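You operate a simulated robot arm through the tools that you are given. There is no shell and no other tool.

You run a simulated robot arm. Do the job below in one go: nothing can be reset, and whatever is moved stays where it is left.

## Task
Tighten the yellow wheel's nut with the skate tool, then spin that wheel.
Fine: clamp the short skateboard first and release it after the spin; the tool goes back into its holder; leave the other wheel alone.
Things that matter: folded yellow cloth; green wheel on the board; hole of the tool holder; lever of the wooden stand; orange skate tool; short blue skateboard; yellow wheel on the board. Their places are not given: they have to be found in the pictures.

The check looks at the end state, three seconds after you hand in, the way a careful person would. Anything else that was tipped, shoved, dropped, spilled or broken makes it a failure.

## Robot
A 7-joint arm with a two-finger parallel gripper, fixed in place. Base frame: the origin is on the floor under the middle of its stand, x ahead of it, y to its left, z up; the work surface is at about z = 420. Lengths are in mm, angles in degrees, forces in N, time in s.
With the tool pointing down near the work surface it reaches from about 100 to 960 mm from the base axis. Its first joint turns from -166.0 to 166.0 degrees. Payload 4.4 kg.
The tool frame sits at the grasp point between the pads (the TCP): z along the fingers, y along the line on which they close. The tips reach 23 mm beyond it. Largest opening 94 mm; finger width 38, thickness 10; the body of the gripper, 54 by 96 mm, starts 39 mm behind the TCP.
Orientation is that of the tool frame in the base frame, as [roll, pitch, yaw] about the fixed x, y, z axes, in that order (R = Rz(yaw) Ry(pitch) Rx(roll)). With the fingers straight down and closing along the base's y, the tool's x points along the base's -x, its y along +y and its z along -z.

## Interface
- The arm moves only by the tool move_arm. Its argument "series" is text: rows parted by semicolons, each of 7 numbers parted by spaces: the shift along the tool's x, y, z in mm, then the turn, a rotation vector about the tool's x, y, z in degrees, then the gripper command, from -1 (shut) to 1 (fully open), values between in proportion. In form: dx dy dz rx ry rz claw; .... A call has 1 to 20 rows; each row shifts and turns the commanded pose from where the row before left it, along the tool's axes as they then stand. Each row takes 0.2 s and may step no farther than 50 mm and 8.6 degrees from the row before; otherwise, or with a gripper value out of range, the whole call is refused. Where a pose cannot be reached the arm comes as near as it can. A force on the tool above 90 N (or 10 N above the force at the start of the call, whichever is more), or a blocked arm, ends the call early, and 0.2 s more pass. The fingers move at their own pace (about 108 mm/s each) and stop on an object; they squeeze with about 28 N. The grip force told is the motor's: it shows also when the fingers shut on nothing. Time passes only in rows, and 0.2 s behind the last, so rows that do not move let the fingers close. It gives the time, the measured TCP pose, the force on the tool (base axes), the opening and the grip force at its end, in the units of the frame above (readings bear some noise), with the torque about the TCP (base axes, N m) and any sound that the robot's microphone picked up.
- Cameras (640 x 400 px; columns grow to the right, rows downward): "scene" is fixed at [401.4, 502, 1326.2]; the picture's right is [-0.63, -0.78, 0.00], its down [-0.57, 0.46, -0.68] and it looks along [0.53, -0.43, -0.73] (base axes); focal length 336 px, centre (320, 200). "wrist" rides on the gripper at [86, 16, -74] in the tool frame; the picture's right is [-0.18, 0.98, 0.00], its down [-0.58, -0.11, -0.81] and it looks along [-0.79, -0.15, 0.59] (tool axes); focal length 243 px, centre (320, 200).
- capture(camera): a new picture of that camera. No time passes.
- point_at(camera, pixels): for up to 12 pixels [column, row] of the newest picture of that camera ("zoom" is the newest enlarged one), the place [x, y, z] in the base frame of the surface seen there, good to about 2 mm. No time passes.
- enlarge(camera, box): a new picture of the part [left, top, right, bottom] of that camera's present view, enlarged. No time passes.
- job_done(): hands the job in; it is judged then, once.

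Leave the gripper open and the arm clear of the work at the hand-in unless told otherwise.

The tools are called as name(argument=value, ...) on one line, values as JSON. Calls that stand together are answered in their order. move_arm: Moves the arm, as the interface text tells. Its arguments: {"type":"object","properties":{"series":{"type":"string"}},"required":["series"]} The other tools are called the same way: capture (camera) takes a picture; point_at (camera, pixels) gives the place of the surface under pixels of a picture; enlarge (camera, box) takes an enlarged picture of a part of a camera's view; job_done () hands the job in.

At the start:

```text
time_s: 0.0
position: [738.8, -184.5, 926.0]
ee_rot: [-180.0, 0.0, 179.9]
contact_force: [-0.6, -0.2, 0.4]
torque: [0.03, 0.0, -0.01]
width: 94.1
grasp_force: 0.0
```

scene: 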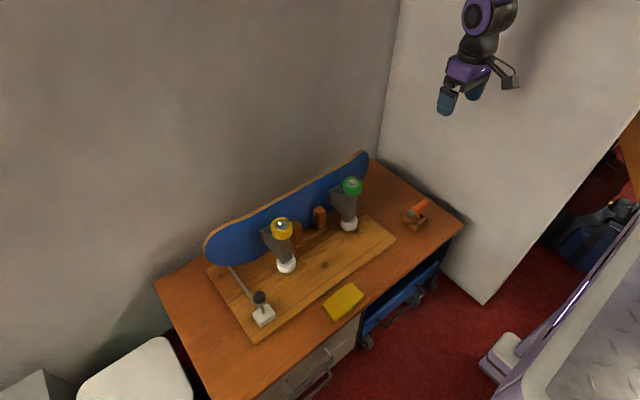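
wrist: 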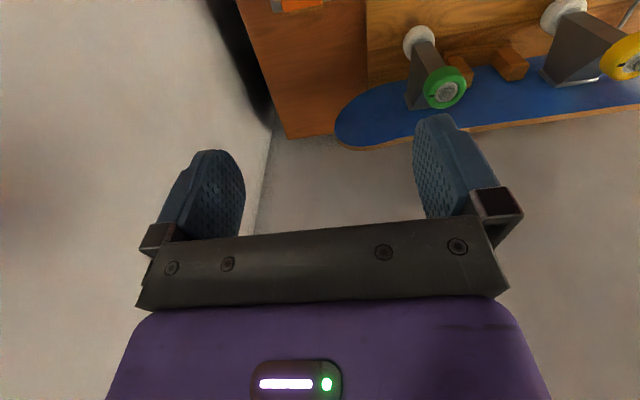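

I see the desk with the skateboard on its side in a wooden stand. The yellow wheel is near (282,228), the green wheel near (352,186), the lever with its dark knob near (260,300), the orange tool in its holder near (417,210), and the cloth near (343,302). I'll take enlarged views to see the details.

enlarge(camera="scene", box=[190, 140, 350, 240])

enlarge(camera="scene", box=[380, 180, 460, 230])

enlarge(camera="scene", box=[200, 240, 328, 340])

```text
4.00 times, centred on (270, 190) of scene
```

zoom: 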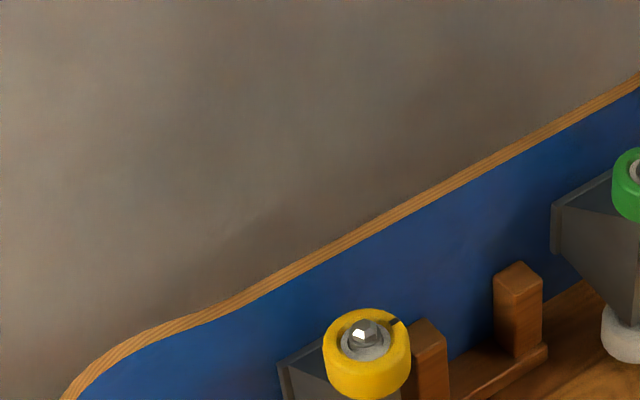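

```text
8.00 times, centred on (420, 205) of scene
```

zoom: 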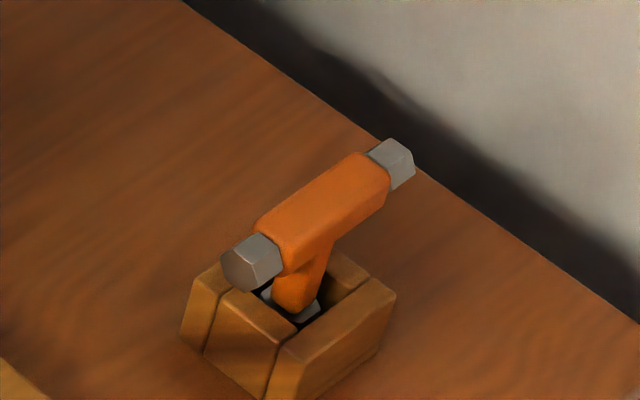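

```text
4.00 times, centred on (264, 290) of scene
```

zoom: 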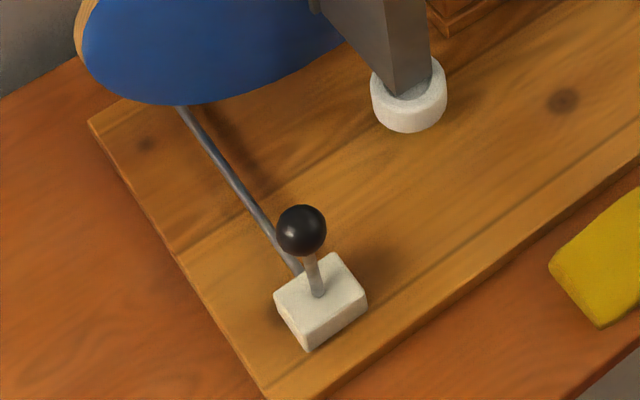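

I'll measure the places of the main things in the scene picture: the yellow wheel's nut, the green wheel, the lever knob, the tool, the holder, the cloth and the board.

enlarge(camera="scene", box=[250, 205, 314, 245])

point_at(camera="scene", pixels=[[282, 223], [282, 235], [352, 185], [260, 297], [264, 316], [343, 302], [417, 209], [290, 265], [220, 300], [320, 205], [395, 240], [300, 195]])

```text
10.00 times, centred on (282, 225) of scene
```

zoom: 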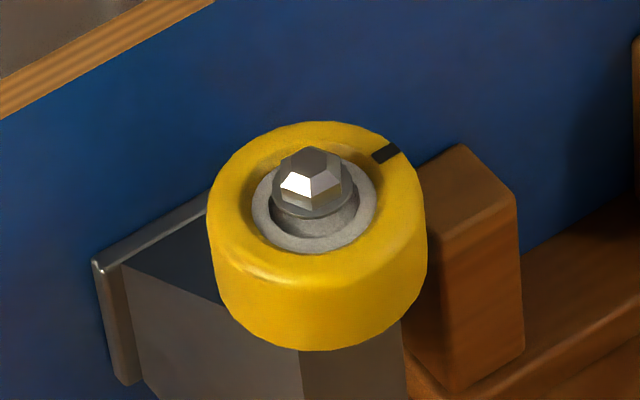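

```text
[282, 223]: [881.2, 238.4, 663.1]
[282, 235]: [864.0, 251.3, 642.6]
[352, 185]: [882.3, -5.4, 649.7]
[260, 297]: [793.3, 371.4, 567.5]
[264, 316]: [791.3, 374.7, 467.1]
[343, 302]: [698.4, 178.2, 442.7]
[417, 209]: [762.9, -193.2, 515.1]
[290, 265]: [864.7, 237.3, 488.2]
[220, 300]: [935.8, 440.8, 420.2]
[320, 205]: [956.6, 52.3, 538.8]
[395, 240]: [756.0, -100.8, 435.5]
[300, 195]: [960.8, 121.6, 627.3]
```

Now I'll measure the nut, the hub and the wheel's black mark in the enlarged picture of the yellow wheel.

point_at(camera="zoom", pixels=[[316, 163], [345, 170], [278, 172], [316, 200], [282, 195], [345, 195], [385, 153], [262, 200], [370, 210], [300, 135], [320, 270], [220, 200]])

enlarge(camera="scene", box=[380, 180, 460, 230])

```text
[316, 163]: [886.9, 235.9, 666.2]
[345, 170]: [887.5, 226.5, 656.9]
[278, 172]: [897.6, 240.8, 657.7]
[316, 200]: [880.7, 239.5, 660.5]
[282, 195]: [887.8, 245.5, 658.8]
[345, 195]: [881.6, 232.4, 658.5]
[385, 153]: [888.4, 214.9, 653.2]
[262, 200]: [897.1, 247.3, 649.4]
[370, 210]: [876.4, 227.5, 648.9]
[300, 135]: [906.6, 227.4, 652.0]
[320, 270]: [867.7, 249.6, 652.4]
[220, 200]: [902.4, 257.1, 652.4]
```

```text
8.00 times, centred on (420, 205) of scene
```

zoom: 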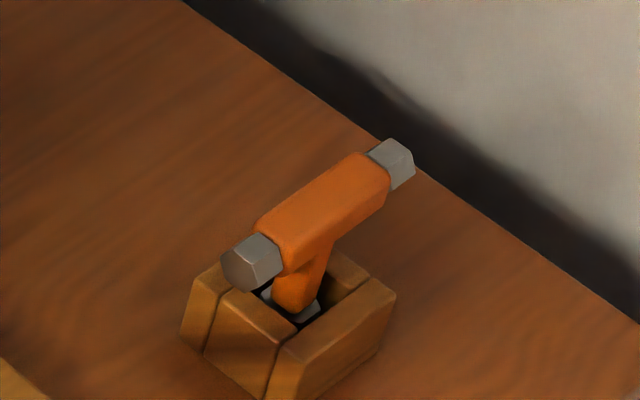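

Next I'll measure the tool and the holder in the enlarged picture.

point_at(camera="zoom", pixels=[[265, 225], [290, 245], [365, 160], [385, 185], [245, 262], [395, 160], [320, 200], [300, 290], [200, 300], [380, 300], [275, 345], [260, 250]])

enlarge(camera="scene", box=[395, 192, 435, 232])

```text
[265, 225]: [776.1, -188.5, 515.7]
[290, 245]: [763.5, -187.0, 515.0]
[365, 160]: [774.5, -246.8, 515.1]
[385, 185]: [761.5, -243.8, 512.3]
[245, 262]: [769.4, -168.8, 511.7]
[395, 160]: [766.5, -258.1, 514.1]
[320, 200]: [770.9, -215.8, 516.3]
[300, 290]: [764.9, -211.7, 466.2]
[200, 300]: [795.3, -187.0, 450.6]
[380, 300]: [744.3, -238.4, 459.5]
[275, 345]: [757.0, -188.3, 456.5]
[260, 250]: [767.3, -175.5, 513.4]
```

```text
10.00 times, centred on (415, 212) of scene
```

zoom: 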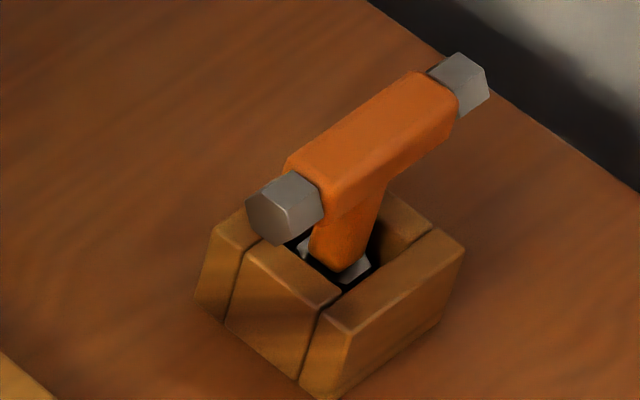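

I'll take a closer look at the lever and the rod in the scene view, then measure the lever.

enlarge(camera="scene", box=[225, 275, 305, 335])

enlarge(camera="wrist", box=[320, 0, 640, 200])

```text
6.67 times, centred on (265, 305) of scene
```

zoom: 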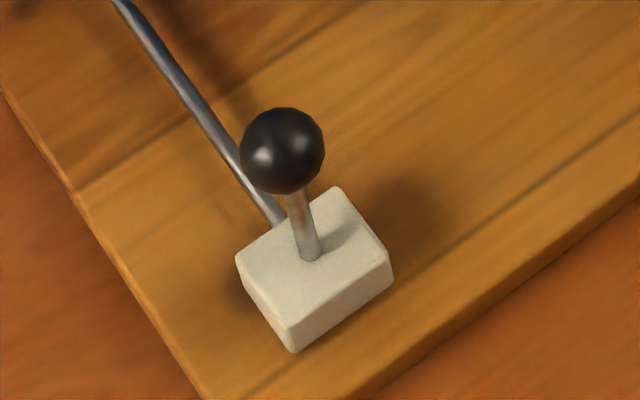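

```text
2.00 times, centred on (480, 100) of wrist
```

zoom: 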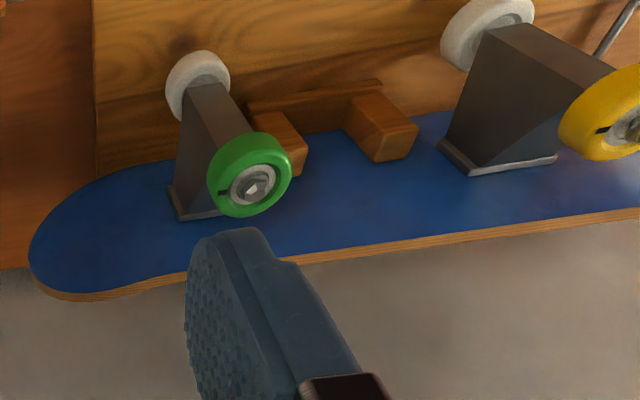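

I'll measure the lever's knob, shaft, base block corners and rod in the scene picture.

point_at(camera="scene", pixels=[[259.5, 292.5], [259.5, 297.5], [260.5, 302.5], [262.0, 306.0], [263.0, 310.0], [263.7, 313.2], [253.5, 313.7], [267.0, 304.5], [274.5, 314.0], [261.0, 321.5], [256.0, 304.5], [239.8, 279.5]])

```text
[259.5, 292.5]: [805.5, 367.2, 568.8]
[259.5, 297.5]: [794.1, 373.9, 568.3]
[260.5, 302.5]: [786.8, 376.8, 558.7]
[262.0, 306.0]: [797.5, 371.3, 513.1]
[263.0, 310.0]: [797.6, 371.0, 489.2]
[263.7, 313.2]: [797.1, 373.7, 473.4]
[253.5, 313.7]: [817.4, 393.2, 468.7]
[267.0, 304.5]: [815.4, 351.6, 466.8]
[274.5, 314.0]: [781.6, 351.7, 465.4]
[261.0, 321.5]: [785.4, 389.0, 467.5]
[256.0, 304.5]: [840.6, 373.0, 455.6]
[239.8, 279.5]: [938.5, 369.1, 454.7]
```

The lever stands upright: shaft near x=799, y=372, knob centre near z=562. Its rod runs along +x at y=371 toward the board. I'll move the arm back and to the left so the wrist camera can see the lever and rod from the front. The path stays high above everything.

move_arm(series="11.3 40 11.7 0 0 0 1; 11.3 40 11.7 0 0 0 1; 11.3 40 11.7 0 0 0 1; 11.3 40 11.7 0 0 0 1; 11.3 40 11.7 0 0 0 1; 11.3 40 11.7 0 0 0 1; 11.3 40 11.7 0 0 0 1; 11.3 40 11.7 0 0 0 1; 11.3 40 11.7 0 0 0 1; 11.3 40 11.7 0 0 0 1; 11.3 40 11.7 0 0 0 1; 11.3 40 11.7 0 0 0 1; 11.3 40 11.7 0 0 0 1; 11.3 40 11.7 0 0 0 1; 11.3 40 11.7 0 0 0 1")

capture(camera="wrist")

capture(camera="scene")

```text
time_s: 3.2
position: [569.9, 417.7, 750.0]
ee_rot: [180.0, 0.0, 179.9]
contact_force: [0.6, 0.7, 0.2]
torque: [0.03, -0.01, 0.01]
width: 94.1
grasp_force: 0.0
```

```text
taken
```

wrist: 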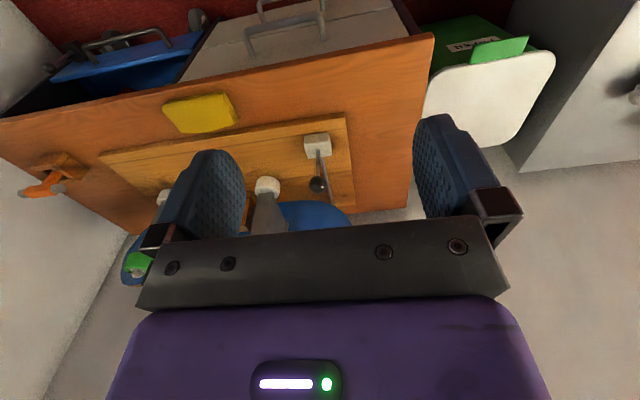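

```text
taken
```

scene: 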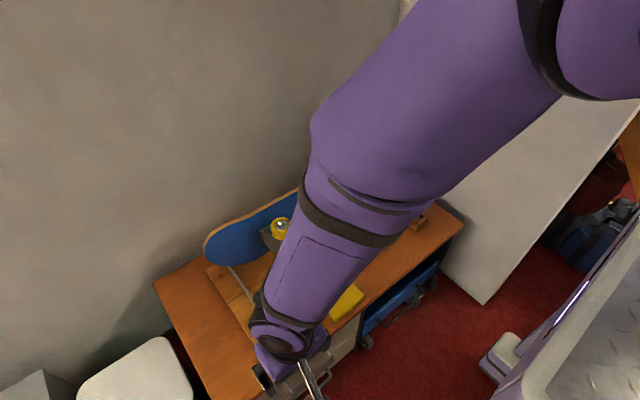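

The wrist view shows the lever near (318,170). I'll enlarge it.

enlarge(camera="wrist", box=[240, 120, 368, 240])

```text
3.33 times, centred on (304, 180) of wrist
```

zoom: 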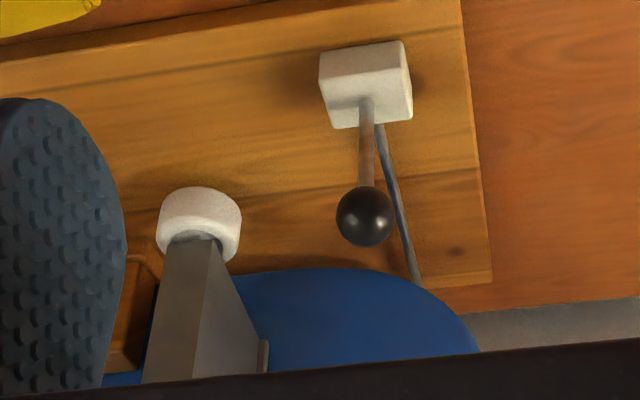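

I'll measure the knob and shaft from this angle, along with the board's end.

point_at(camera="zoom", pixels=[[365, 217], [341, 217], [388, 217], [365, 193], [365, 241], [367, 170], [367, 130], [368, 105], [400, 50], [400, 110], [410, 270], [300, 300]])

```text
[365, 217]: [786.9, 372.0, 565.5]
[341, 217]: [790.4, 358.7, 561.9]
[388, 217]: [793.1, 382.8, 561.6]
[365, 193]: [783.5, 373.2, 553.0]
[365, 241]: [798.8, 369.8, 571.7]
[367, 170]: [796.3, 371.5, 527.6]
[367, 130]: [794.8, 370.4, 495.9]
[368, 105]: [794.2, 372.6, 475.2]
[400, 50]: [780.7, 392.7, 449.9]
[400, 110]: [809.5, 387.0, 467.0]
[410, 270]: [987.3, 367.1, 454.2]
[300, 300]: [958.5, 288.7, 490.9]
```

The knob's centre is near (799, 371, 558) with a radius of about 15. I'll move above it with the gripper open, fingers closing along y, and then come down around it.

move_arm(series="-45.8 -9.3 0 0 0 0 1; -45.8 -9.3 0 0 0 0 1; -45.8 -9.3 0 0 0 0 1; -45.8 -9.3 0 0 0 0 1; -45.8 -9.3 0 0 0 0 1; 0 0 45 0 0 0 1; 0 0 45 0 0 0 1; 0 0 20 0 0 0 1")

capture(camera="wrist")

capture(camera="scene")

```text
time_s: 5.0
position: [799.7, 370.0, 642.4]
ee_rot: [179.9, 0.0, 180.0]
contact_force: [-0.2, -0.1, 0.4]
torque: [0.02, -0.03, 0.01]
width: 93.9
grasp_force: 0.1
```

```text
taken
```

wrist: 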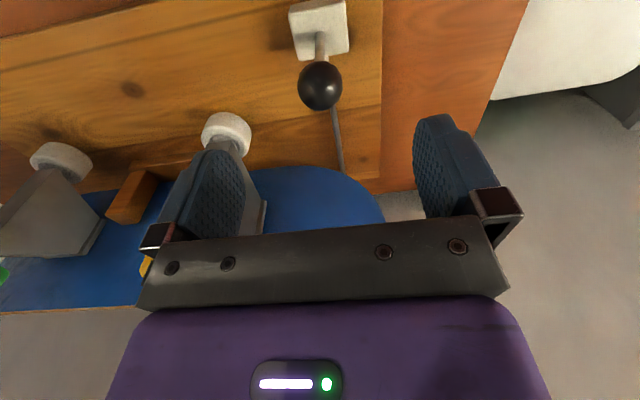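

```text
taken
```

scene: 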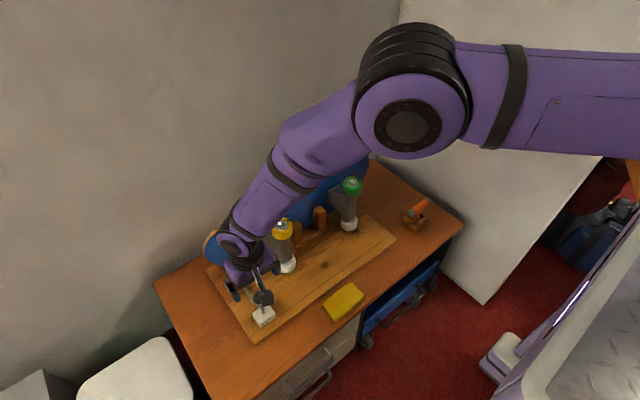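

The TCP is at (799.7, 370, 642), straight above the knob. I'll go down 84 mm and close on the knob.

move_arm(series="0 0 28 0 0 0 1; 0 0 28 0 0 0 1; 0 0 28 0 0 0 1; 0 0 0 0 0 0 0.3; 0 0 0 0 0 0 -0.2; 0 0 0 0 0 0 -0.5; 0 0 0 0 0 0 -0.5")

capture(camera="wrist")

capture(camera="scene")

```text
time_s: 6.6
position: [800.1, 369.6, 557.3]
ee_rot: [-180.0, 0.0, 180.0]
contact_force: [2.3, 4.9, -4.0]
torque: [0.07, -0.2, 0.0]
width: 31.0
grasp_force: 45.2
```

```text
taken
```

wrist: 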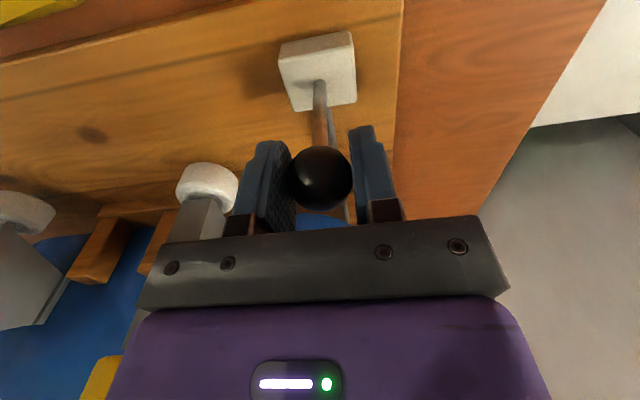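

```text
taken
```

scene: 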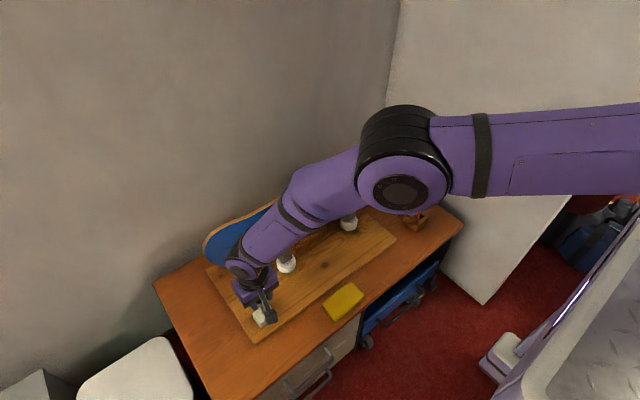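

The knob is held (opening 31 mm). I'll feel which way the lever gives with a small 6 mm move toward the board (+x).

move_arm(series="-3 0 0 0 0 0 -0.5; -3 0 0 0 0 0 -0.5; 0 0 0 0 0 0 -0.5")

```text
time_s: 7.4
position: [801.4, 369.6, 558.4]
ee_rot: [-180.0, -0.2, 180.0]
contact_force: [-33.3, 4.3, -1.2]
torque: [-0.01, 0.16, 0.01]
width: 31.4
grasp_force: 45.1
```

+x is stiff: 33 N and only 1.3 mm of movement. So the lever doesn't go that way. I'll go back and try the same toward -x.

move_arm(series="3 0 0 0 0 0 -0.5; 3 0 0 0 0 0 -0.5; 3 0 0 0 0 0 -0.5; 3 0 0 0 0 0 -0.5; 0 0 0 0 0 0 -0.5")

```text
time_s: 8.6
position: [795.7, 369.2, 559.3]
ee_rot: [180.0, 0.2, -180.0]
contact_force: [15.8, 2.8, -5.7]
torque: [-0.01, -1.29, -0.01]
width: 31.3
grasp_force: 45.1
```

It gives toward -x, moving about 4.4 mm with a 16 N pull. I'll pull on along an arc about a pivot near z=455.

move_arm(series="5 0 0.3 0 0 0 -0.5; 5 0 0.6 0 0 0 -0.5; 5 0 1 0 0 0 -0.5; 0 0 0 0 0 0 -0.5")

capture(camera="wrist")

```text
time_s: 9.6
position: [777.6, 370.4, 556.0]
ee_rot: [179.9, 0.1, 180.0]
contact_force: [12.1, 6.9, 10.3]
torque: [0.04, -1.15, 0.02]
width: 31.3
grasp_force: 44.8
```

```text
taken
```

wrist: 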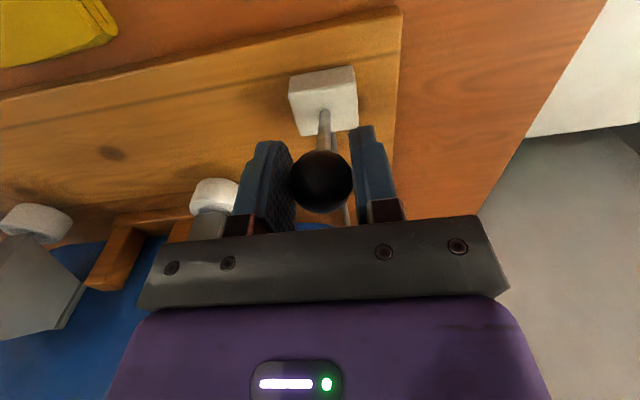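

The lever tips toward me smoothly at about 12 N. I'll keep following the arc.

move_arm(series="6.9 0 2 0 0 0 -0.5; 6.8 0 2.2 0 0 0 -0.5; 6.4 0 2.7 0 0 0 -0.5; 6.4 0 3 0 0 0 -0.5; 0 0 0 0 0 0 -0.5")

capture(camera="wrist")

```text
time_s: 10.8
position: [751.4, 370.3, 546.9]
ee_rot: [180.0, 0.1, 180.0]
contact_force: [12.8, 13.1, 7.2]
torque: [0.06, -1.29, 0.1]
width: 31.1
grasp_force: 44.7
```

```text
taken
```

wrist: 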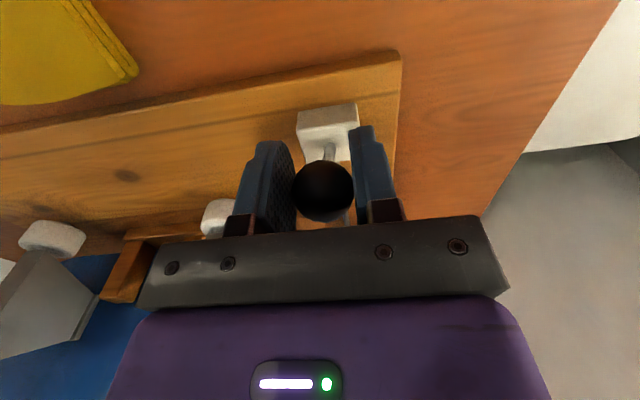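

I'll continue along the arc and watch for a stop or a sound.

move_arm(series="5.9 0 3.5 0 0 0 -0.5; 5.9 0 3.9 0 0 0 -0.5; 5.4 0 4.4 0 0 0 -0.5; 5.3 0 4.6 0 0 0 -0.5; 0 0 0 0 0 0 -0.5")

capture(camera="wrist")

```text
time_s: 12.0
position: [729.4, 369.7, 531.9]
ee_rot: [-179.9, 0.0, 180.0]
contact_force: [11.7, 18.6, 8.7]
torque: [0.02, -1.25, 0.22]
width: 30.9
grasp_force: 44.8
```

```text
taken
```

wrist: 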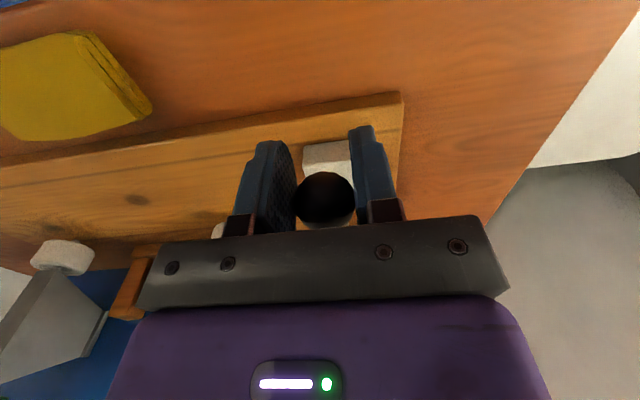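

It's at about 40–45° now and still giving at 12 N. The side force in y has grown to 18 N, so I'll shift slightly to +y as I go on.

move_arm(series="4.6 0.5 4.3 0 0 0 -0.5; 4.6 0.5 4.6 0 0 0 -0.5; 4.4 0.5 5.1 0 0 0 -0.5; 4.4 0.5 5.2 0 0 0 -0.5; 0 0 0 0 0 0 -0.5")

capture(camera="wrist")

```text
time_s: 13.2
position: [711.5, 369.9, 509.7]
ee_rot: [-179.9, 0.0, 179.8]
contact_force: [11.8, -0.3, 8.7]
torque: [0.01, -1.26, -0.04]
width: 31.2
grasp_force: 44.6
```

```text
taken
```

wrist: 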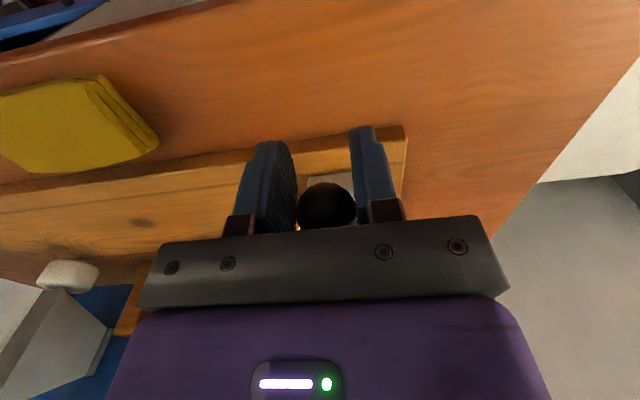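

Still a steady ~15 N of resistance. I'll go on further down the arc.

move_arm(series="3.8 0 5.5 0 0 0 -0.5; 3.6 0 5.7 0 0 0 -0.5; 3.2 0 6 0 0 0 -0.5; 2.9 0 6.2 0 0 0 -0.5; 0 0 0 0 0 0 -0.5")

capture(camera="wrist")

capture(camera="scene")

```text
time_s: 14.4
position: [693.7, 369.5, 486.9]
ee_rot: [-179.8, -0.1, 180.0]
contact_force: [-11.2, -10.1, 1.5]
torque: [0.16, -0.08, -0.35]
width: 27.9
grasp_force: 4.8
```

```text
taken
```

wrist: 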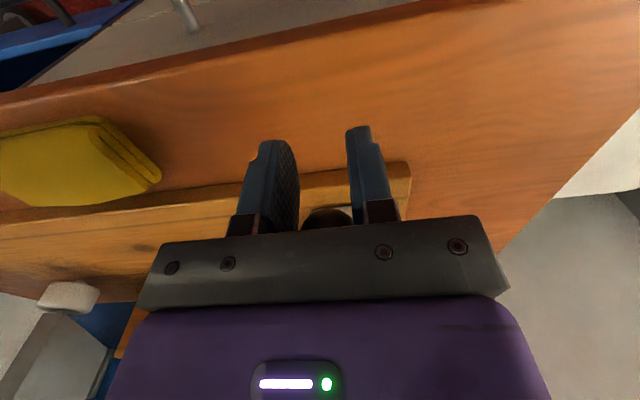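

```text
taken
```

scene: 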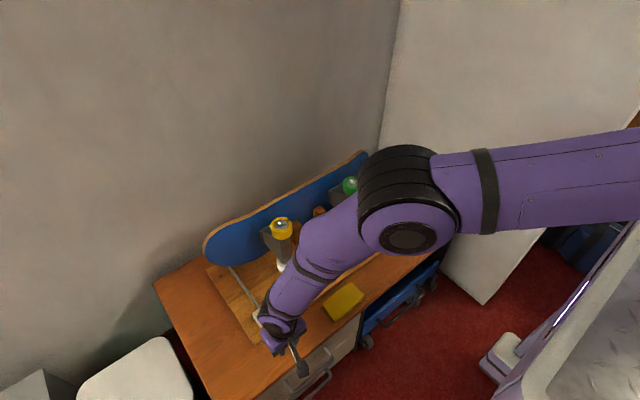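

The fingers slipped off the knob: the opening is 27.9 mm and the knob is now behind the pads, toward +x. The lever may have reached its stop. I'll open and rise to look.

move_arm(series="0 0 0 0 0 0 0.5; 0 0 0 0 0 0 0.5; 10 0 -10 0 0 0 0.5; 15 0 -30 0 0 0 0.5; 20 0 -40 0 0 0 0.5; 30 0 -40 0 0 0 0.5; 30 0 -40 0 0 0 0.5; 30 0 -40 0 0 0 0.5")

capture(camera="wrist")

capture(camera="scene")

```text
time_s: 16.2
position: [558.1, 374.1, 687.8]
ee_rot: [-179.9, 0.0, 179.9]
contact_force: [0.6, 0.0, 0.1]
torque: [0.02, 0.02, 0.02]
width: 70.4
grasp_force: 0.1
```

```text
taken
```

wrist: 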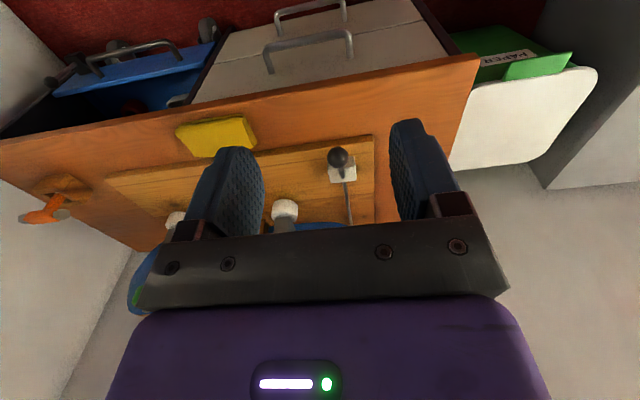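

```text
taken
```

scene: 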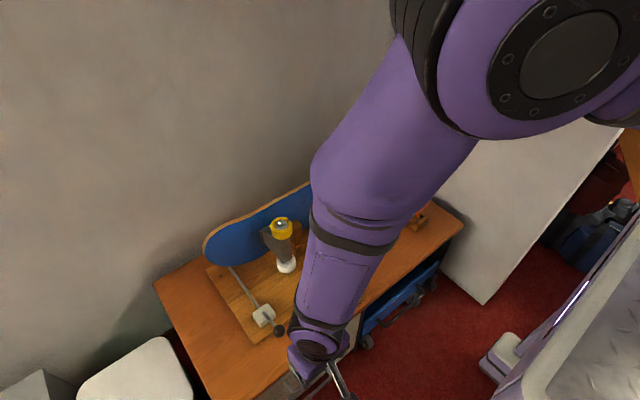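

enlarge(camera="wrist", box=[288, 120, 400, 230])

point_at(camera="scene", pixels=[[279, 330], [276, 326], [283, 331], [271, 319], [263, 315]])

```text
3.64 times, centred on (344, 175) of wrist
```

zoom: 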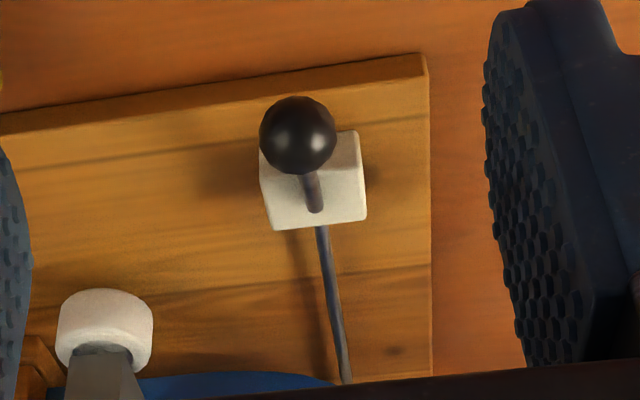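

```text
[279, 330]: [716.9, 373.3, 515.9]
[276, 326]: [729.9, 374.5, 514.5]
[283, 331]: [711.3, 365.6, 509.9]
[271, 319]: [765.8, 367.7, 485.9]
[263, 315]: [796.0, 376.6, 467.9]
```

I'll measure the knob's new place and the shaft from the wrist's enlarged view.

point_at(camera="zoom", pixels=[[297, 135], [270, 135], [324, 135], [297, 105], [297, 165], [310, 185], [313, 200], [315, 209], [325, 255], [345, 365]])

```text
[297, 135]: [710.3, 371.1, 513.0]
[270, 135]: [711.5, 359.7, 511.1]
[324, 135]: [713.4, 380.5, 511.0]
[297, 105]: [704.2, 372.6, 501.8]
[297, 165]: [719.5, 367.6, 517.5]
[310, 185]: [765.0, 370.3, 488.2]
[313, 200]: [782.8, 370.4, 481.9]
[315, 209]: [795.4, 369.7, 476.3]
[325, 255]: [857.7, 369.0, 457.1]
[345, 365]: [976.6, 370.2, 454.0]
```

The lever now leans about 70° from upright: pivot near (799.5, 472), arm 86 mm, knob centre near (719, 371, 502). To find out whether it's at its stop, I'll shut the fingers and press gently down on the knob from above.

move_arm(series="-39.25 -0.8 22 0 0 0 -1; -39.25 -0.8 22 0 0 0 -1; -39.25 -0.8 22 0 0 0 -1; -39.25 -0.8 22 0 0 0 -1; 0 0 25 0 0 0 -1; 0 0 20 0 0 0 -1; 0 0 10 0 0 0 -1; 0 0 0 0 0 0 -1")

capture(camera="wrist")

```text
time_s: 18.0
position: [719.0, 368.5, 542.2]
ee_rot: [180.0, 0.1, -180.0]
contact_force: [-0.1, -0.5, -0.5]
torque: [0.02, 0.0, 0.0]
width: 0.0
grasp_force: 27.9
```

```text
taken
```

wrist: 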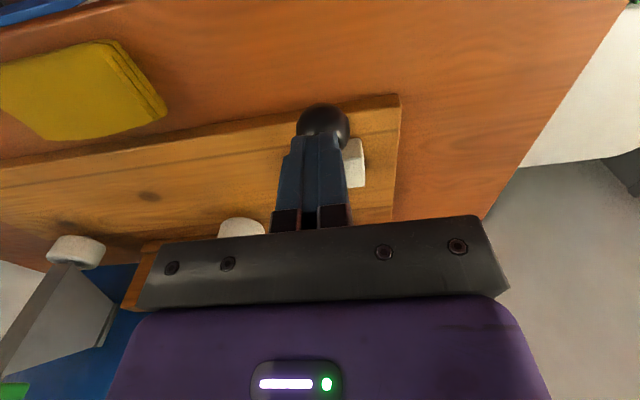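

The tips are just above the knob (tip z about 519). I'll nudge +2 in y and press down 8 mm.

move_arm(series="0 2 0 0 0 0 -1; 0 0 3 0 0 0 -1; 0 0 3 0 0 0 -1; 0 0 2 0 0 0 -1; 0 0 0 0 0 0 -1")

```text
time_s: 19.2
position: [719.4, 369.2, 538.0]
ee_rot: [179.9, 0.1, -180.0]
contact_force: [-7.5, -4.1, 28.8]
torque: [-0.11, 0.16, 0.08]
width: 0.0
grasp_force: 28.4
```

It carries 29 N with hardly any movement, more than the ~15 N that moved it before. I'll press a bit harder to make sure it's the stop.

move_arm(series="0 0 2 0 0 0 -1; 0 0 2 0 0 0 -1; 0 0 0 0 0 0 -1")

enlarge(camera="scene", box=[190, 190, 350, 340])

```text
time_s: 19.8
position: [720.2, 372.2, 536.9]
ee_rot: [179.8, 0.0, 180.0]
contact_force: [-12.2, -9.5, 43.9]
torque: [-0.26, 0.32, -0.03]
width: 0.1
grasp_force: 27.7
stopped in row 3: the force on the tool passed its limit at 95 N (the readings are from after the stop); the commanded pose is now the measured one
```

```text
2.67 times, centred on (270, 265) of scene
```

zoom: 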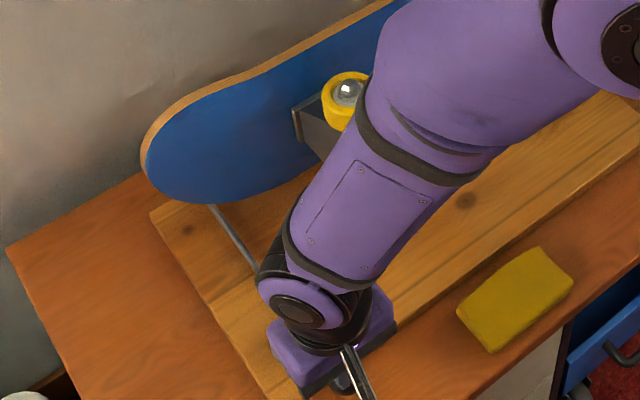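

That was a hard stop: the force passed 90 N with no further movement. So the lever is fully over at about 70°, and I take the board as clamped. Now I'll rise and travel high to a spot in front of the tool holder, opening the gripper.

move_arm(series="0 0 -45 0 0 0 -1; 0 0 -45 0 0 0 -1; 0 0 -45 0 0 0 1; 0 0 -45 0 0 0 1; 0 0 -45 0 0 0 1; 6 -45 0 0 0 0 1; 6 -45 0 0 0 0 1; 6 -45 0 0 0 0 1; 6 -45 0 0 0 0 1; 6 -45 0 0 0 0 1; 6 -45 0 0 0 0 1; 6 -45 0 0 0 0 1; 6 -45 0 0 0 0 1; 6 -45 0 0 0 0 1; 6 -45 0 0 0 0 1; 6 -45 0 0 0 0 1; 6 -45 0 0 0 0 1; 6 -45 0 0 0 0 1")

capture(camera="wrist")

capture(camera="scene")

```text
time_s: 23.6
position: [639.9, -213.6, 756.3]
ee_rot: [179.9, 0.0, -179.9]
contact_force: [0.1, 1.0, -1.4]
torque: [-0.03, -0.03, -0.02]
width: 93.9
grasp_force: 0.0
```

```text
taken
```

wrist: 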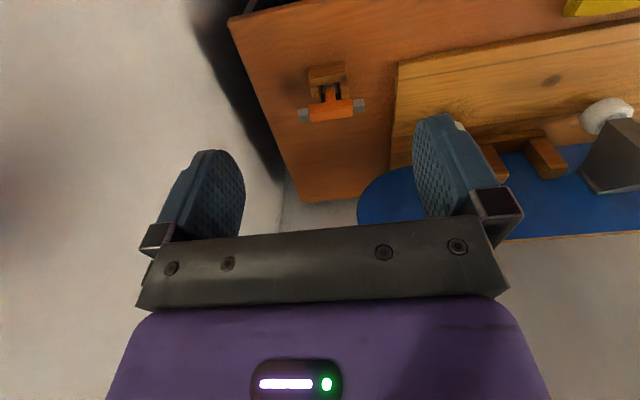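

```text
taken
```

scene: 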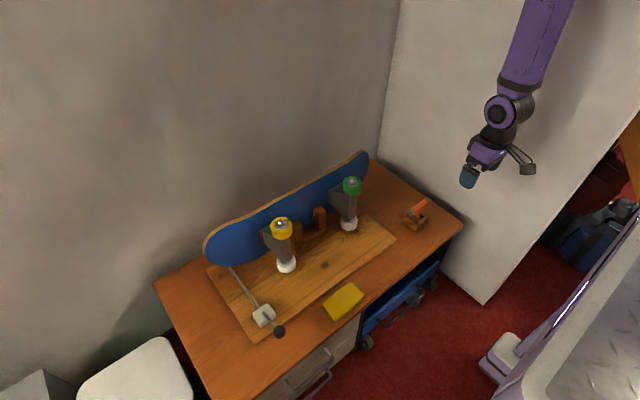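

The lever lies tipped toward the front, as intended. I'll look closely at the tool from this wrist view, compare the board in the scene view, and measure the board's top edge and the side wall.

enlarge(camera="scene", box=[190, 140, 390, 265])

point_at(camera="scene", pixels=[[300, 187], [245, 215], [360, 155], [215, 245], [460, 228], [378, 160], [462, 200], [420, 150]])

enlarge(camera="wrist", box=[280, 50, 392, 130])

```text
3.20 times, centred on (290, 202) of scene
```

zoom: 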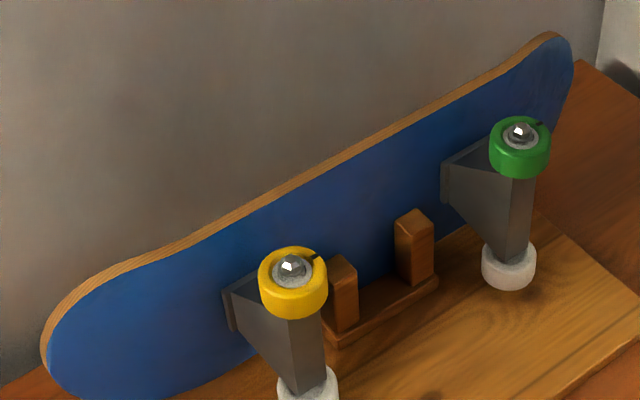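

```text
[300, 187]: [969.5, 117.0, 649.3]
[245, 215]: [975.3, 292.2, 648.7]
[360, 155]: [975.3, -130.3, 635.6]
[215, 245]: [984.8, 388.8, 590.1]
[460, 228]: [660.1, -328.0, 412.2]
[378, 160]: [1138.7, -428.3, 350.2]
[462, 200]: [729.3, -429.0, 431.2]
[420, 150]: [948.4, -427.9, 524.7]
```

```text
5.00 times, centred on (336, 90) of wrist
```

zoom: 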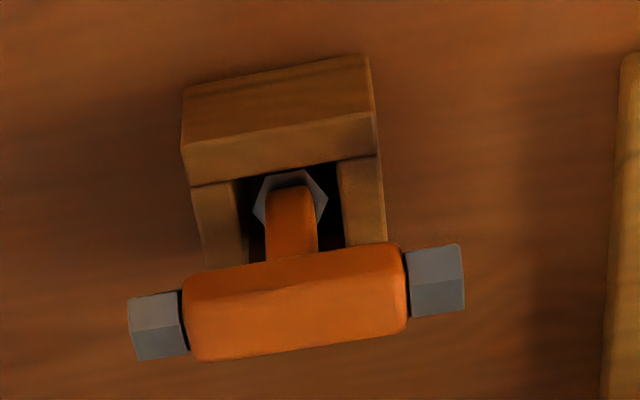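

The board's top edge is at about z=650 and the side wall at y=-428. The tool is a T: orange bar along y, about y=-247 to -188, x near 769, top z near 516, with a stem going down into the holder and a hex socket at its foot. I'll turn the gripper -90° about its own axis so the fingers close along x, well clear of everything.

move_arm(series="0 0 0 0 0 -8.18 1; 0 0 0 0 0 -8.18 1; 0 0 0 0 0 -8.18 1; 0 0 0 0 0 -8.18 1; 0 0 0 0 0 -8.18 1; 0 0 0 0 0 -8.18 1; 0 0 0 0 0 -8.18 1; 0 0 0 0 0 -8.18 1; 0 0 0 0 0 -8.18 1; 0 0 0 0 0 -8.18 1; 0 0 0 0 0 -8.18 1; 0 0 0 0 0 0 1")

capture(camera="wrist")

capture(camera="scene")

```text
time_s: 26.2
position: [642.8, -213.4, 758.7]
ee_rot: [-179.9, 0.0, -89.9]
contact_force: [-0.4, 0.1, 0.6]
torque: [-0.01, -0.01, 0.01]
width: 93.8
grasp_force: 0.0
```

```text
taken
```

wrist: 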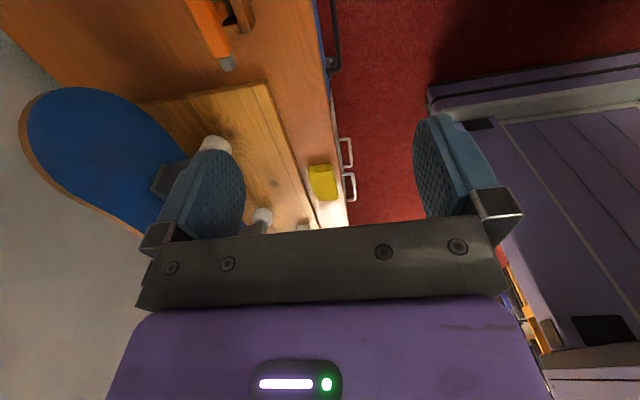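

```text
taken
```

scene: 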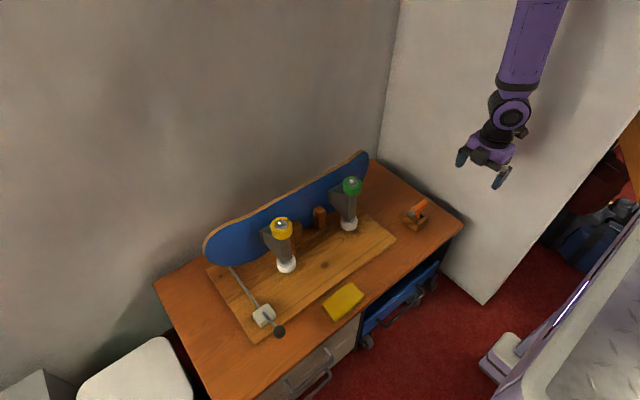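

The turn worked (yaw -90). Now base +x is tool -y, and base -y is tool +x. I'll move to above the tool at (769, -215, 620) and look.

move_arm(series="0.4 -31.6 34.7 0 0 0 1; 0.4 -31.6 34.7 0 0 0 1; 0.4 -31.6 34.7 0 0 0 1; 0.4 -31.6 34.7 0 0 0 1; 0 0 0 0 0 0 1")

capture(camera="wrist")

enlarge(camera="wrist", box=[230, 10, 410, 130])

```text
time_s: 27.4
position: [772.9, -216.9, 623.0]
ee_rot: [-180.0, 0.2, -90.1]
contact_force: [0.1, -0.1, 0.3]
torque: [-0.01, -0.02, 0.01]
width: 94.4
grasp_force: 0.0
```

```text
taken
```

wrist: 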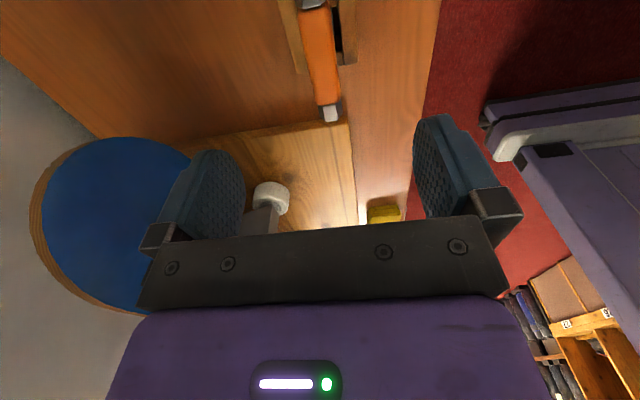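

```text
3.33 times, centred on (320, 70) of wrist
```

zoom: 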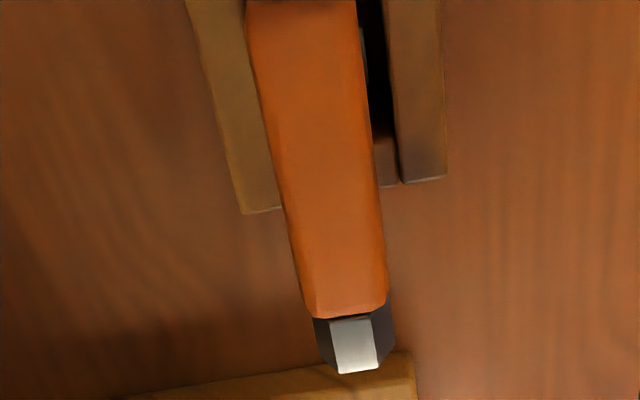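

I'll measure the bar's edges in this view.

point_at(camera="zoom", pixels=[[256, 30], [352, 30], [275, 120], [366, 120], [300, 250], [378, 250], [345, 300], [350, 345], [355, 368], [320, 120], [335, 250], [310, 30]])

point_at(camera="wrist", pixels=[[310, 3], [310, 11], [302, 11], [324, 11], [317, 60]])

```text
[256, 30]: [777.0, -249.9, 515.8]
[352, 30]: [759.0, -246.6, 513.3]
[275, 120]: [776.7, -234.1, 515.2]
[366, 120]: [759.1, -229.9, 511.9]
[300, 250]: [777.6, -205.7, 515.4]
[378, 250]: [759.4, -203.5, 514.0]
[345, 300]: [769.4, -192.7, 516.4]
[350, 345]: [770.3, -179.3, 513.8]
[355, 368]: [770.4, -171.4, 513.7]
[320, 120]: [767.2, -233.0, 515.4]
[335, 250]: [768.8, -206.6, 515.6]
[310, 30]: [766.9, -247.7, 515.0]
```

```text
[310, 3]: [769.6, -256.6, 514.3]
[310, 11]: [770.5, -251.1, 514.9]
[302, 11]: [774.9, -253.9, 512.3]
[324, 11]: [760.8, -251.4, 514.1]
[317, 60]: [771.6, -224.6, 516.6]
```

The bar spans x from 758.5 to 778 (centre 768.3) and lies along y, centred near y=-219, with its top at z=516. I'll shift by (-4.6, -1.6), go down to z about 505, and close.

move_arm(series="1.6 4.6 0 0 0 0 1; 0 0 39 0 0 0 1; 0 0 39 0 0 0 1; 0 0 39.5 0 0 0 1; 0 0 0 0 0 0 1")

capture(camera="wrist")

```text
time_s: 28.6
position: [766.0, -218.2, 503.3]
ee_rot: [-179.9, 0.0, -89.9]
contact_force: [-0.6, 0.3, -0.1]
torque: [0.0, 0.01, -0.03]
width: 93.9
grasp_force: 0.1
```

```text
taken
```

wrist: 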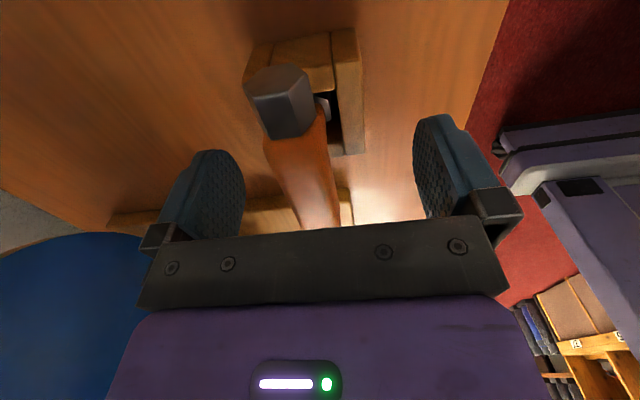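

The TCP is at (766, -218.2, 503.3), so I need +2 in x. From here the far (-y) hex end is visible, so I'll measure the far end, stem and holder before closing.

enlarge(camera="wrist", box=[220, 20, 400, 160])

point_at(camera="wrist", pixels=[[277, 82], [270, 125], [308, 122], [290, 135], [324, 105], [348, 60], [300, 45], [262, 55], [345, 140], [300, 160]])

```text
2.86 times, centred on (310, 90) of wrist
```

zoom: 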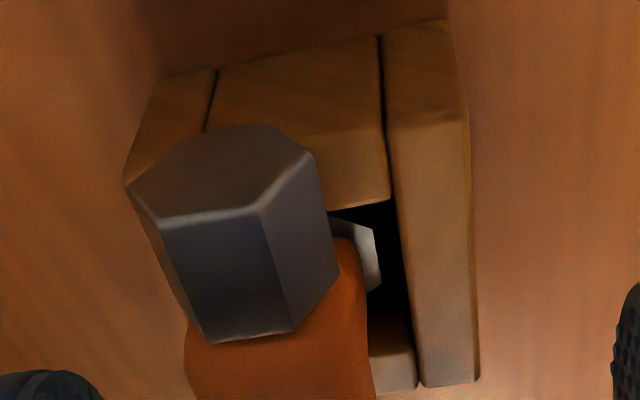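

```text
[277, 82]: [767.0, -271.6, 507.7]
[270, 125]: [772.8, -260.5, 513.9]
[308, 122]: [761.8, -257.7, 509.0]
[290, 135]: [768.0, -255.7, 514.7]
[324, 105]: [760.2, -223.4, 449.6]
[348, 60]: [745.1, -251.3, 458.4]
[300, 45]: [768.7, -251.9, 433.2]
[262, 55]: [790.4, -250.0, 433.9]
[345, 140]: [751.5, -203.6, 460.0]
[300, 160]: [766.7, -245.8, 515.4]
```

The bar's tips run from y=-272 to -170, so the tool's axis is near (768.3, -220.5). I'll centre on it and close on the bar.

move_arm(series="2 -2.2 -1 0 0 0 1; 0 0 0 0 0 0 0.3; 0 0 0 0 0 0 -0.3; 0 0 0 0 0 0 -1; 0 0 0 0 0 0 -1; 0 0 0 0 0 0 -1")

capture(camera="wrist")

```text
time_s: 30.0
position: [767.3, -218.3, 504.0]
ee_rot: [-179.9, 0.1, -90.0]
contact_force: [1.1, -0.9, 0.5]
torque: [-0.01, -0.05, 0.02]
width: 21.6
grasp_force: 28.7
```

```text
taken
```

wrist: 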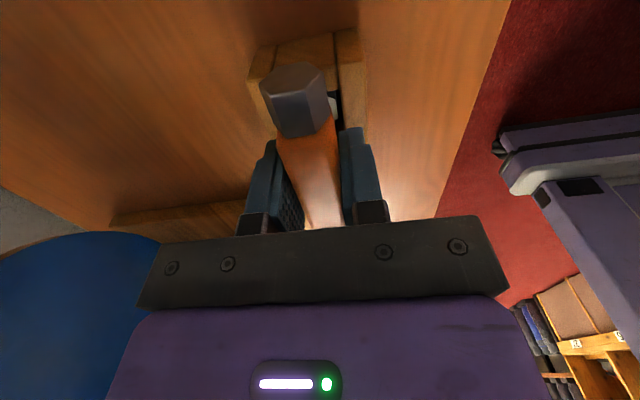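

The bar is held (21.6 mm). I'll lift straight up out of the holder, slowly at first.

move_arm(series="0 0 -5 0 0 0 -1; 0 0 -10 0 0 0 -1; 0 0 -15 0 0 0 -1; 0 0 -20 0 0 0 -1; 0 0 -25 0 0 0 -1; 0 0 -35 0 0 0 -1; 0 0 -40 0 0 0 -1; 0 0 -40 0 0 0 -1; 0 0 0 0 0 0 -1; 0 0 0 0 0 0 -1")

capture(camera="wrist")

capture(camera="scene")

enlarge(camera="scene", box=[380, 110, 480, 240])

```text
time_s: 32.2
position: [763.1, -220.3, 696.0]
ee_rot: [-180.0, 0.1, -89.9]
contact_force: [-0.8, 0.4, -0.8]
torque: [0.0, -0.01, -0.01]
width: 21.6
grasp_force: 28.2
```

```text
taken
```

wrist: 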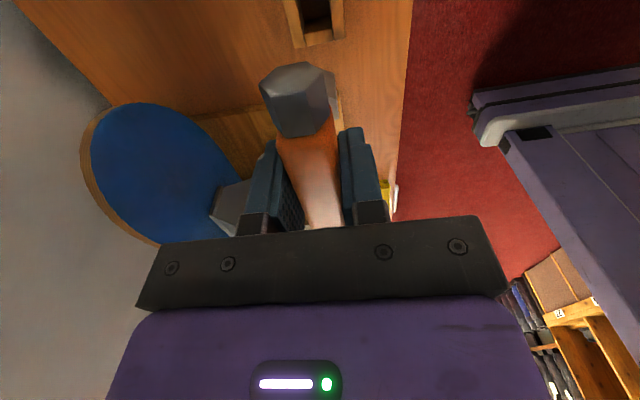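

```text
taken
```

scene: 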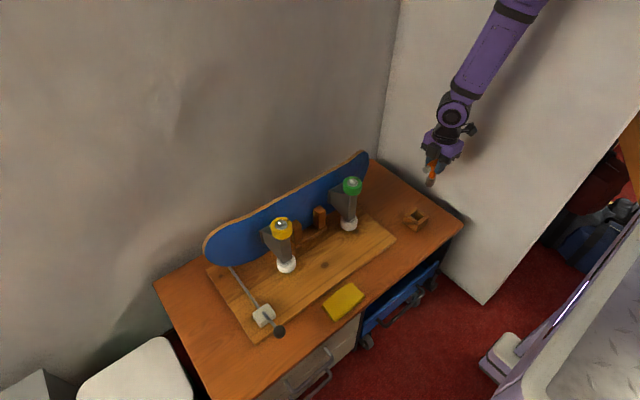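

```text
3.08 times, centred on (430, 175) of scene
```

zoom: 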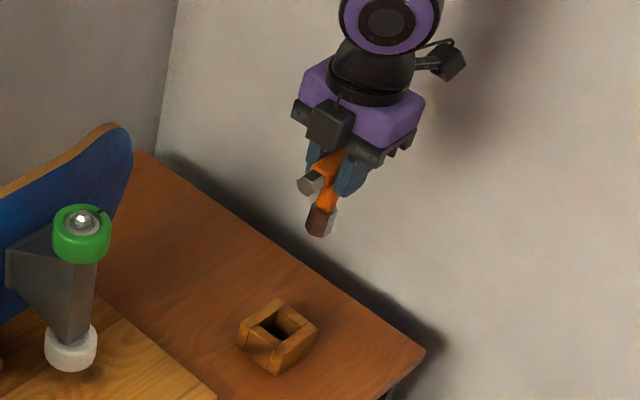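

The tool is out of the holder. I'll measure the holder's hole for later, look closely at the tool's foot, and hold still once to see how noisy the readings are.

move_arm(series="0 0 0 0 0 0 -1")

enlarge(camera="scene", box=[415, 140, 455, 190])

point_at(camera="zoom", pixels=[[320, 200]])

```text
time_s: 32.6
position: [763.3, -220.9, 695.7]
ee_rot: [179.9, 0.0, -90.0]
contact_force: [0.0, 0.0, -1.6]
torque: [-0.01, 0.01, -0.02]
width: 21.4
grasp_force: 28.4
```

```text
8.00 times, centred on (435, 165) of scene
```

zoom: 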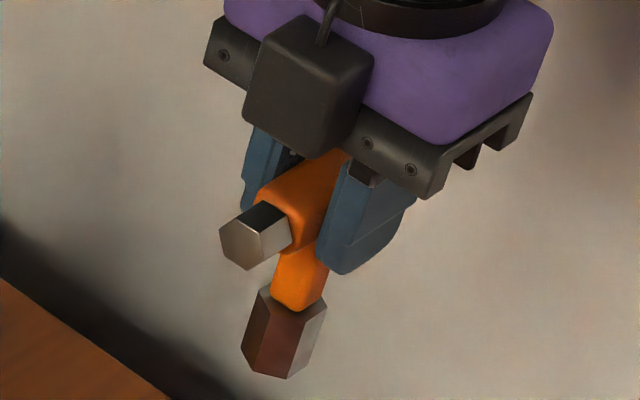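

```text
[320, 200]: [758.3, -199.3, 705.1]
```

The readings repeat within 0.5 mm, so the few-mm shifts are real tracking offsets and I'll correct by the measured pose. I'll measure the tool's socket and stem in this view.

point_at(camera="zoom", pixels=[[284, 372], [248, 348], [316, 340], [284, 330], [265, 295], [310, 310], [300, 285], [315, 285], [240, 240], [262, 265], [275, 320], [300, 340]])

```text
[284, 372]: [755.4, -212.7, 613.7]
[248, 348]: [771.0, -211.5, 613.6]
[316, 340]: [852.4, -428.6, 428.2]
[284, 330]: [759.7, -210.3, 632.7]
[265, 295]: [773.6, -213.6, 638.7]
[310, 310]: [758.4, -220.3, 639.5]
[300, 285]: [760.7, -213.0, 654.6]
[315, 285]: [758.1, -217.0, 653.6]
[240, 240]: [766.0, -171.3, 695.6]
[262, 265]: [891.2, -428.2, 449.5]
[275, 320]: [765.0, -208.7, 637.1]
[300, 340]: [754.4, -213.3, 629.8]
```

The socket's foot is at about z=612 while the TCP is at 695.7, so it reaches about 84 mm below the TCP. It's a hex with flats facing ±y and corners along ±x. I'll look closely at the nut to get its hex orientation.

enlarge(camera="scene", box=[272, 215, 292, 230])

```text
16.00 times, centred on (282, 222) of scene
```

zoom: 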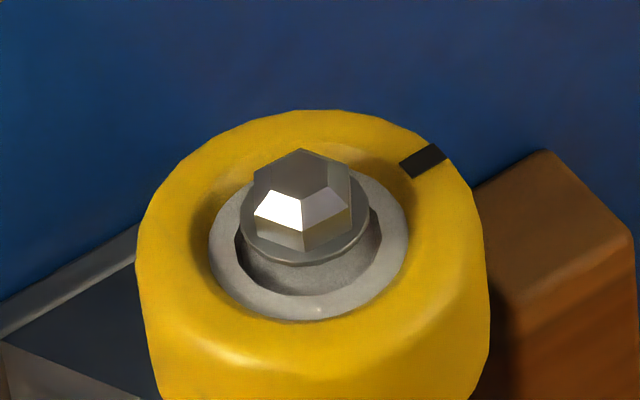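

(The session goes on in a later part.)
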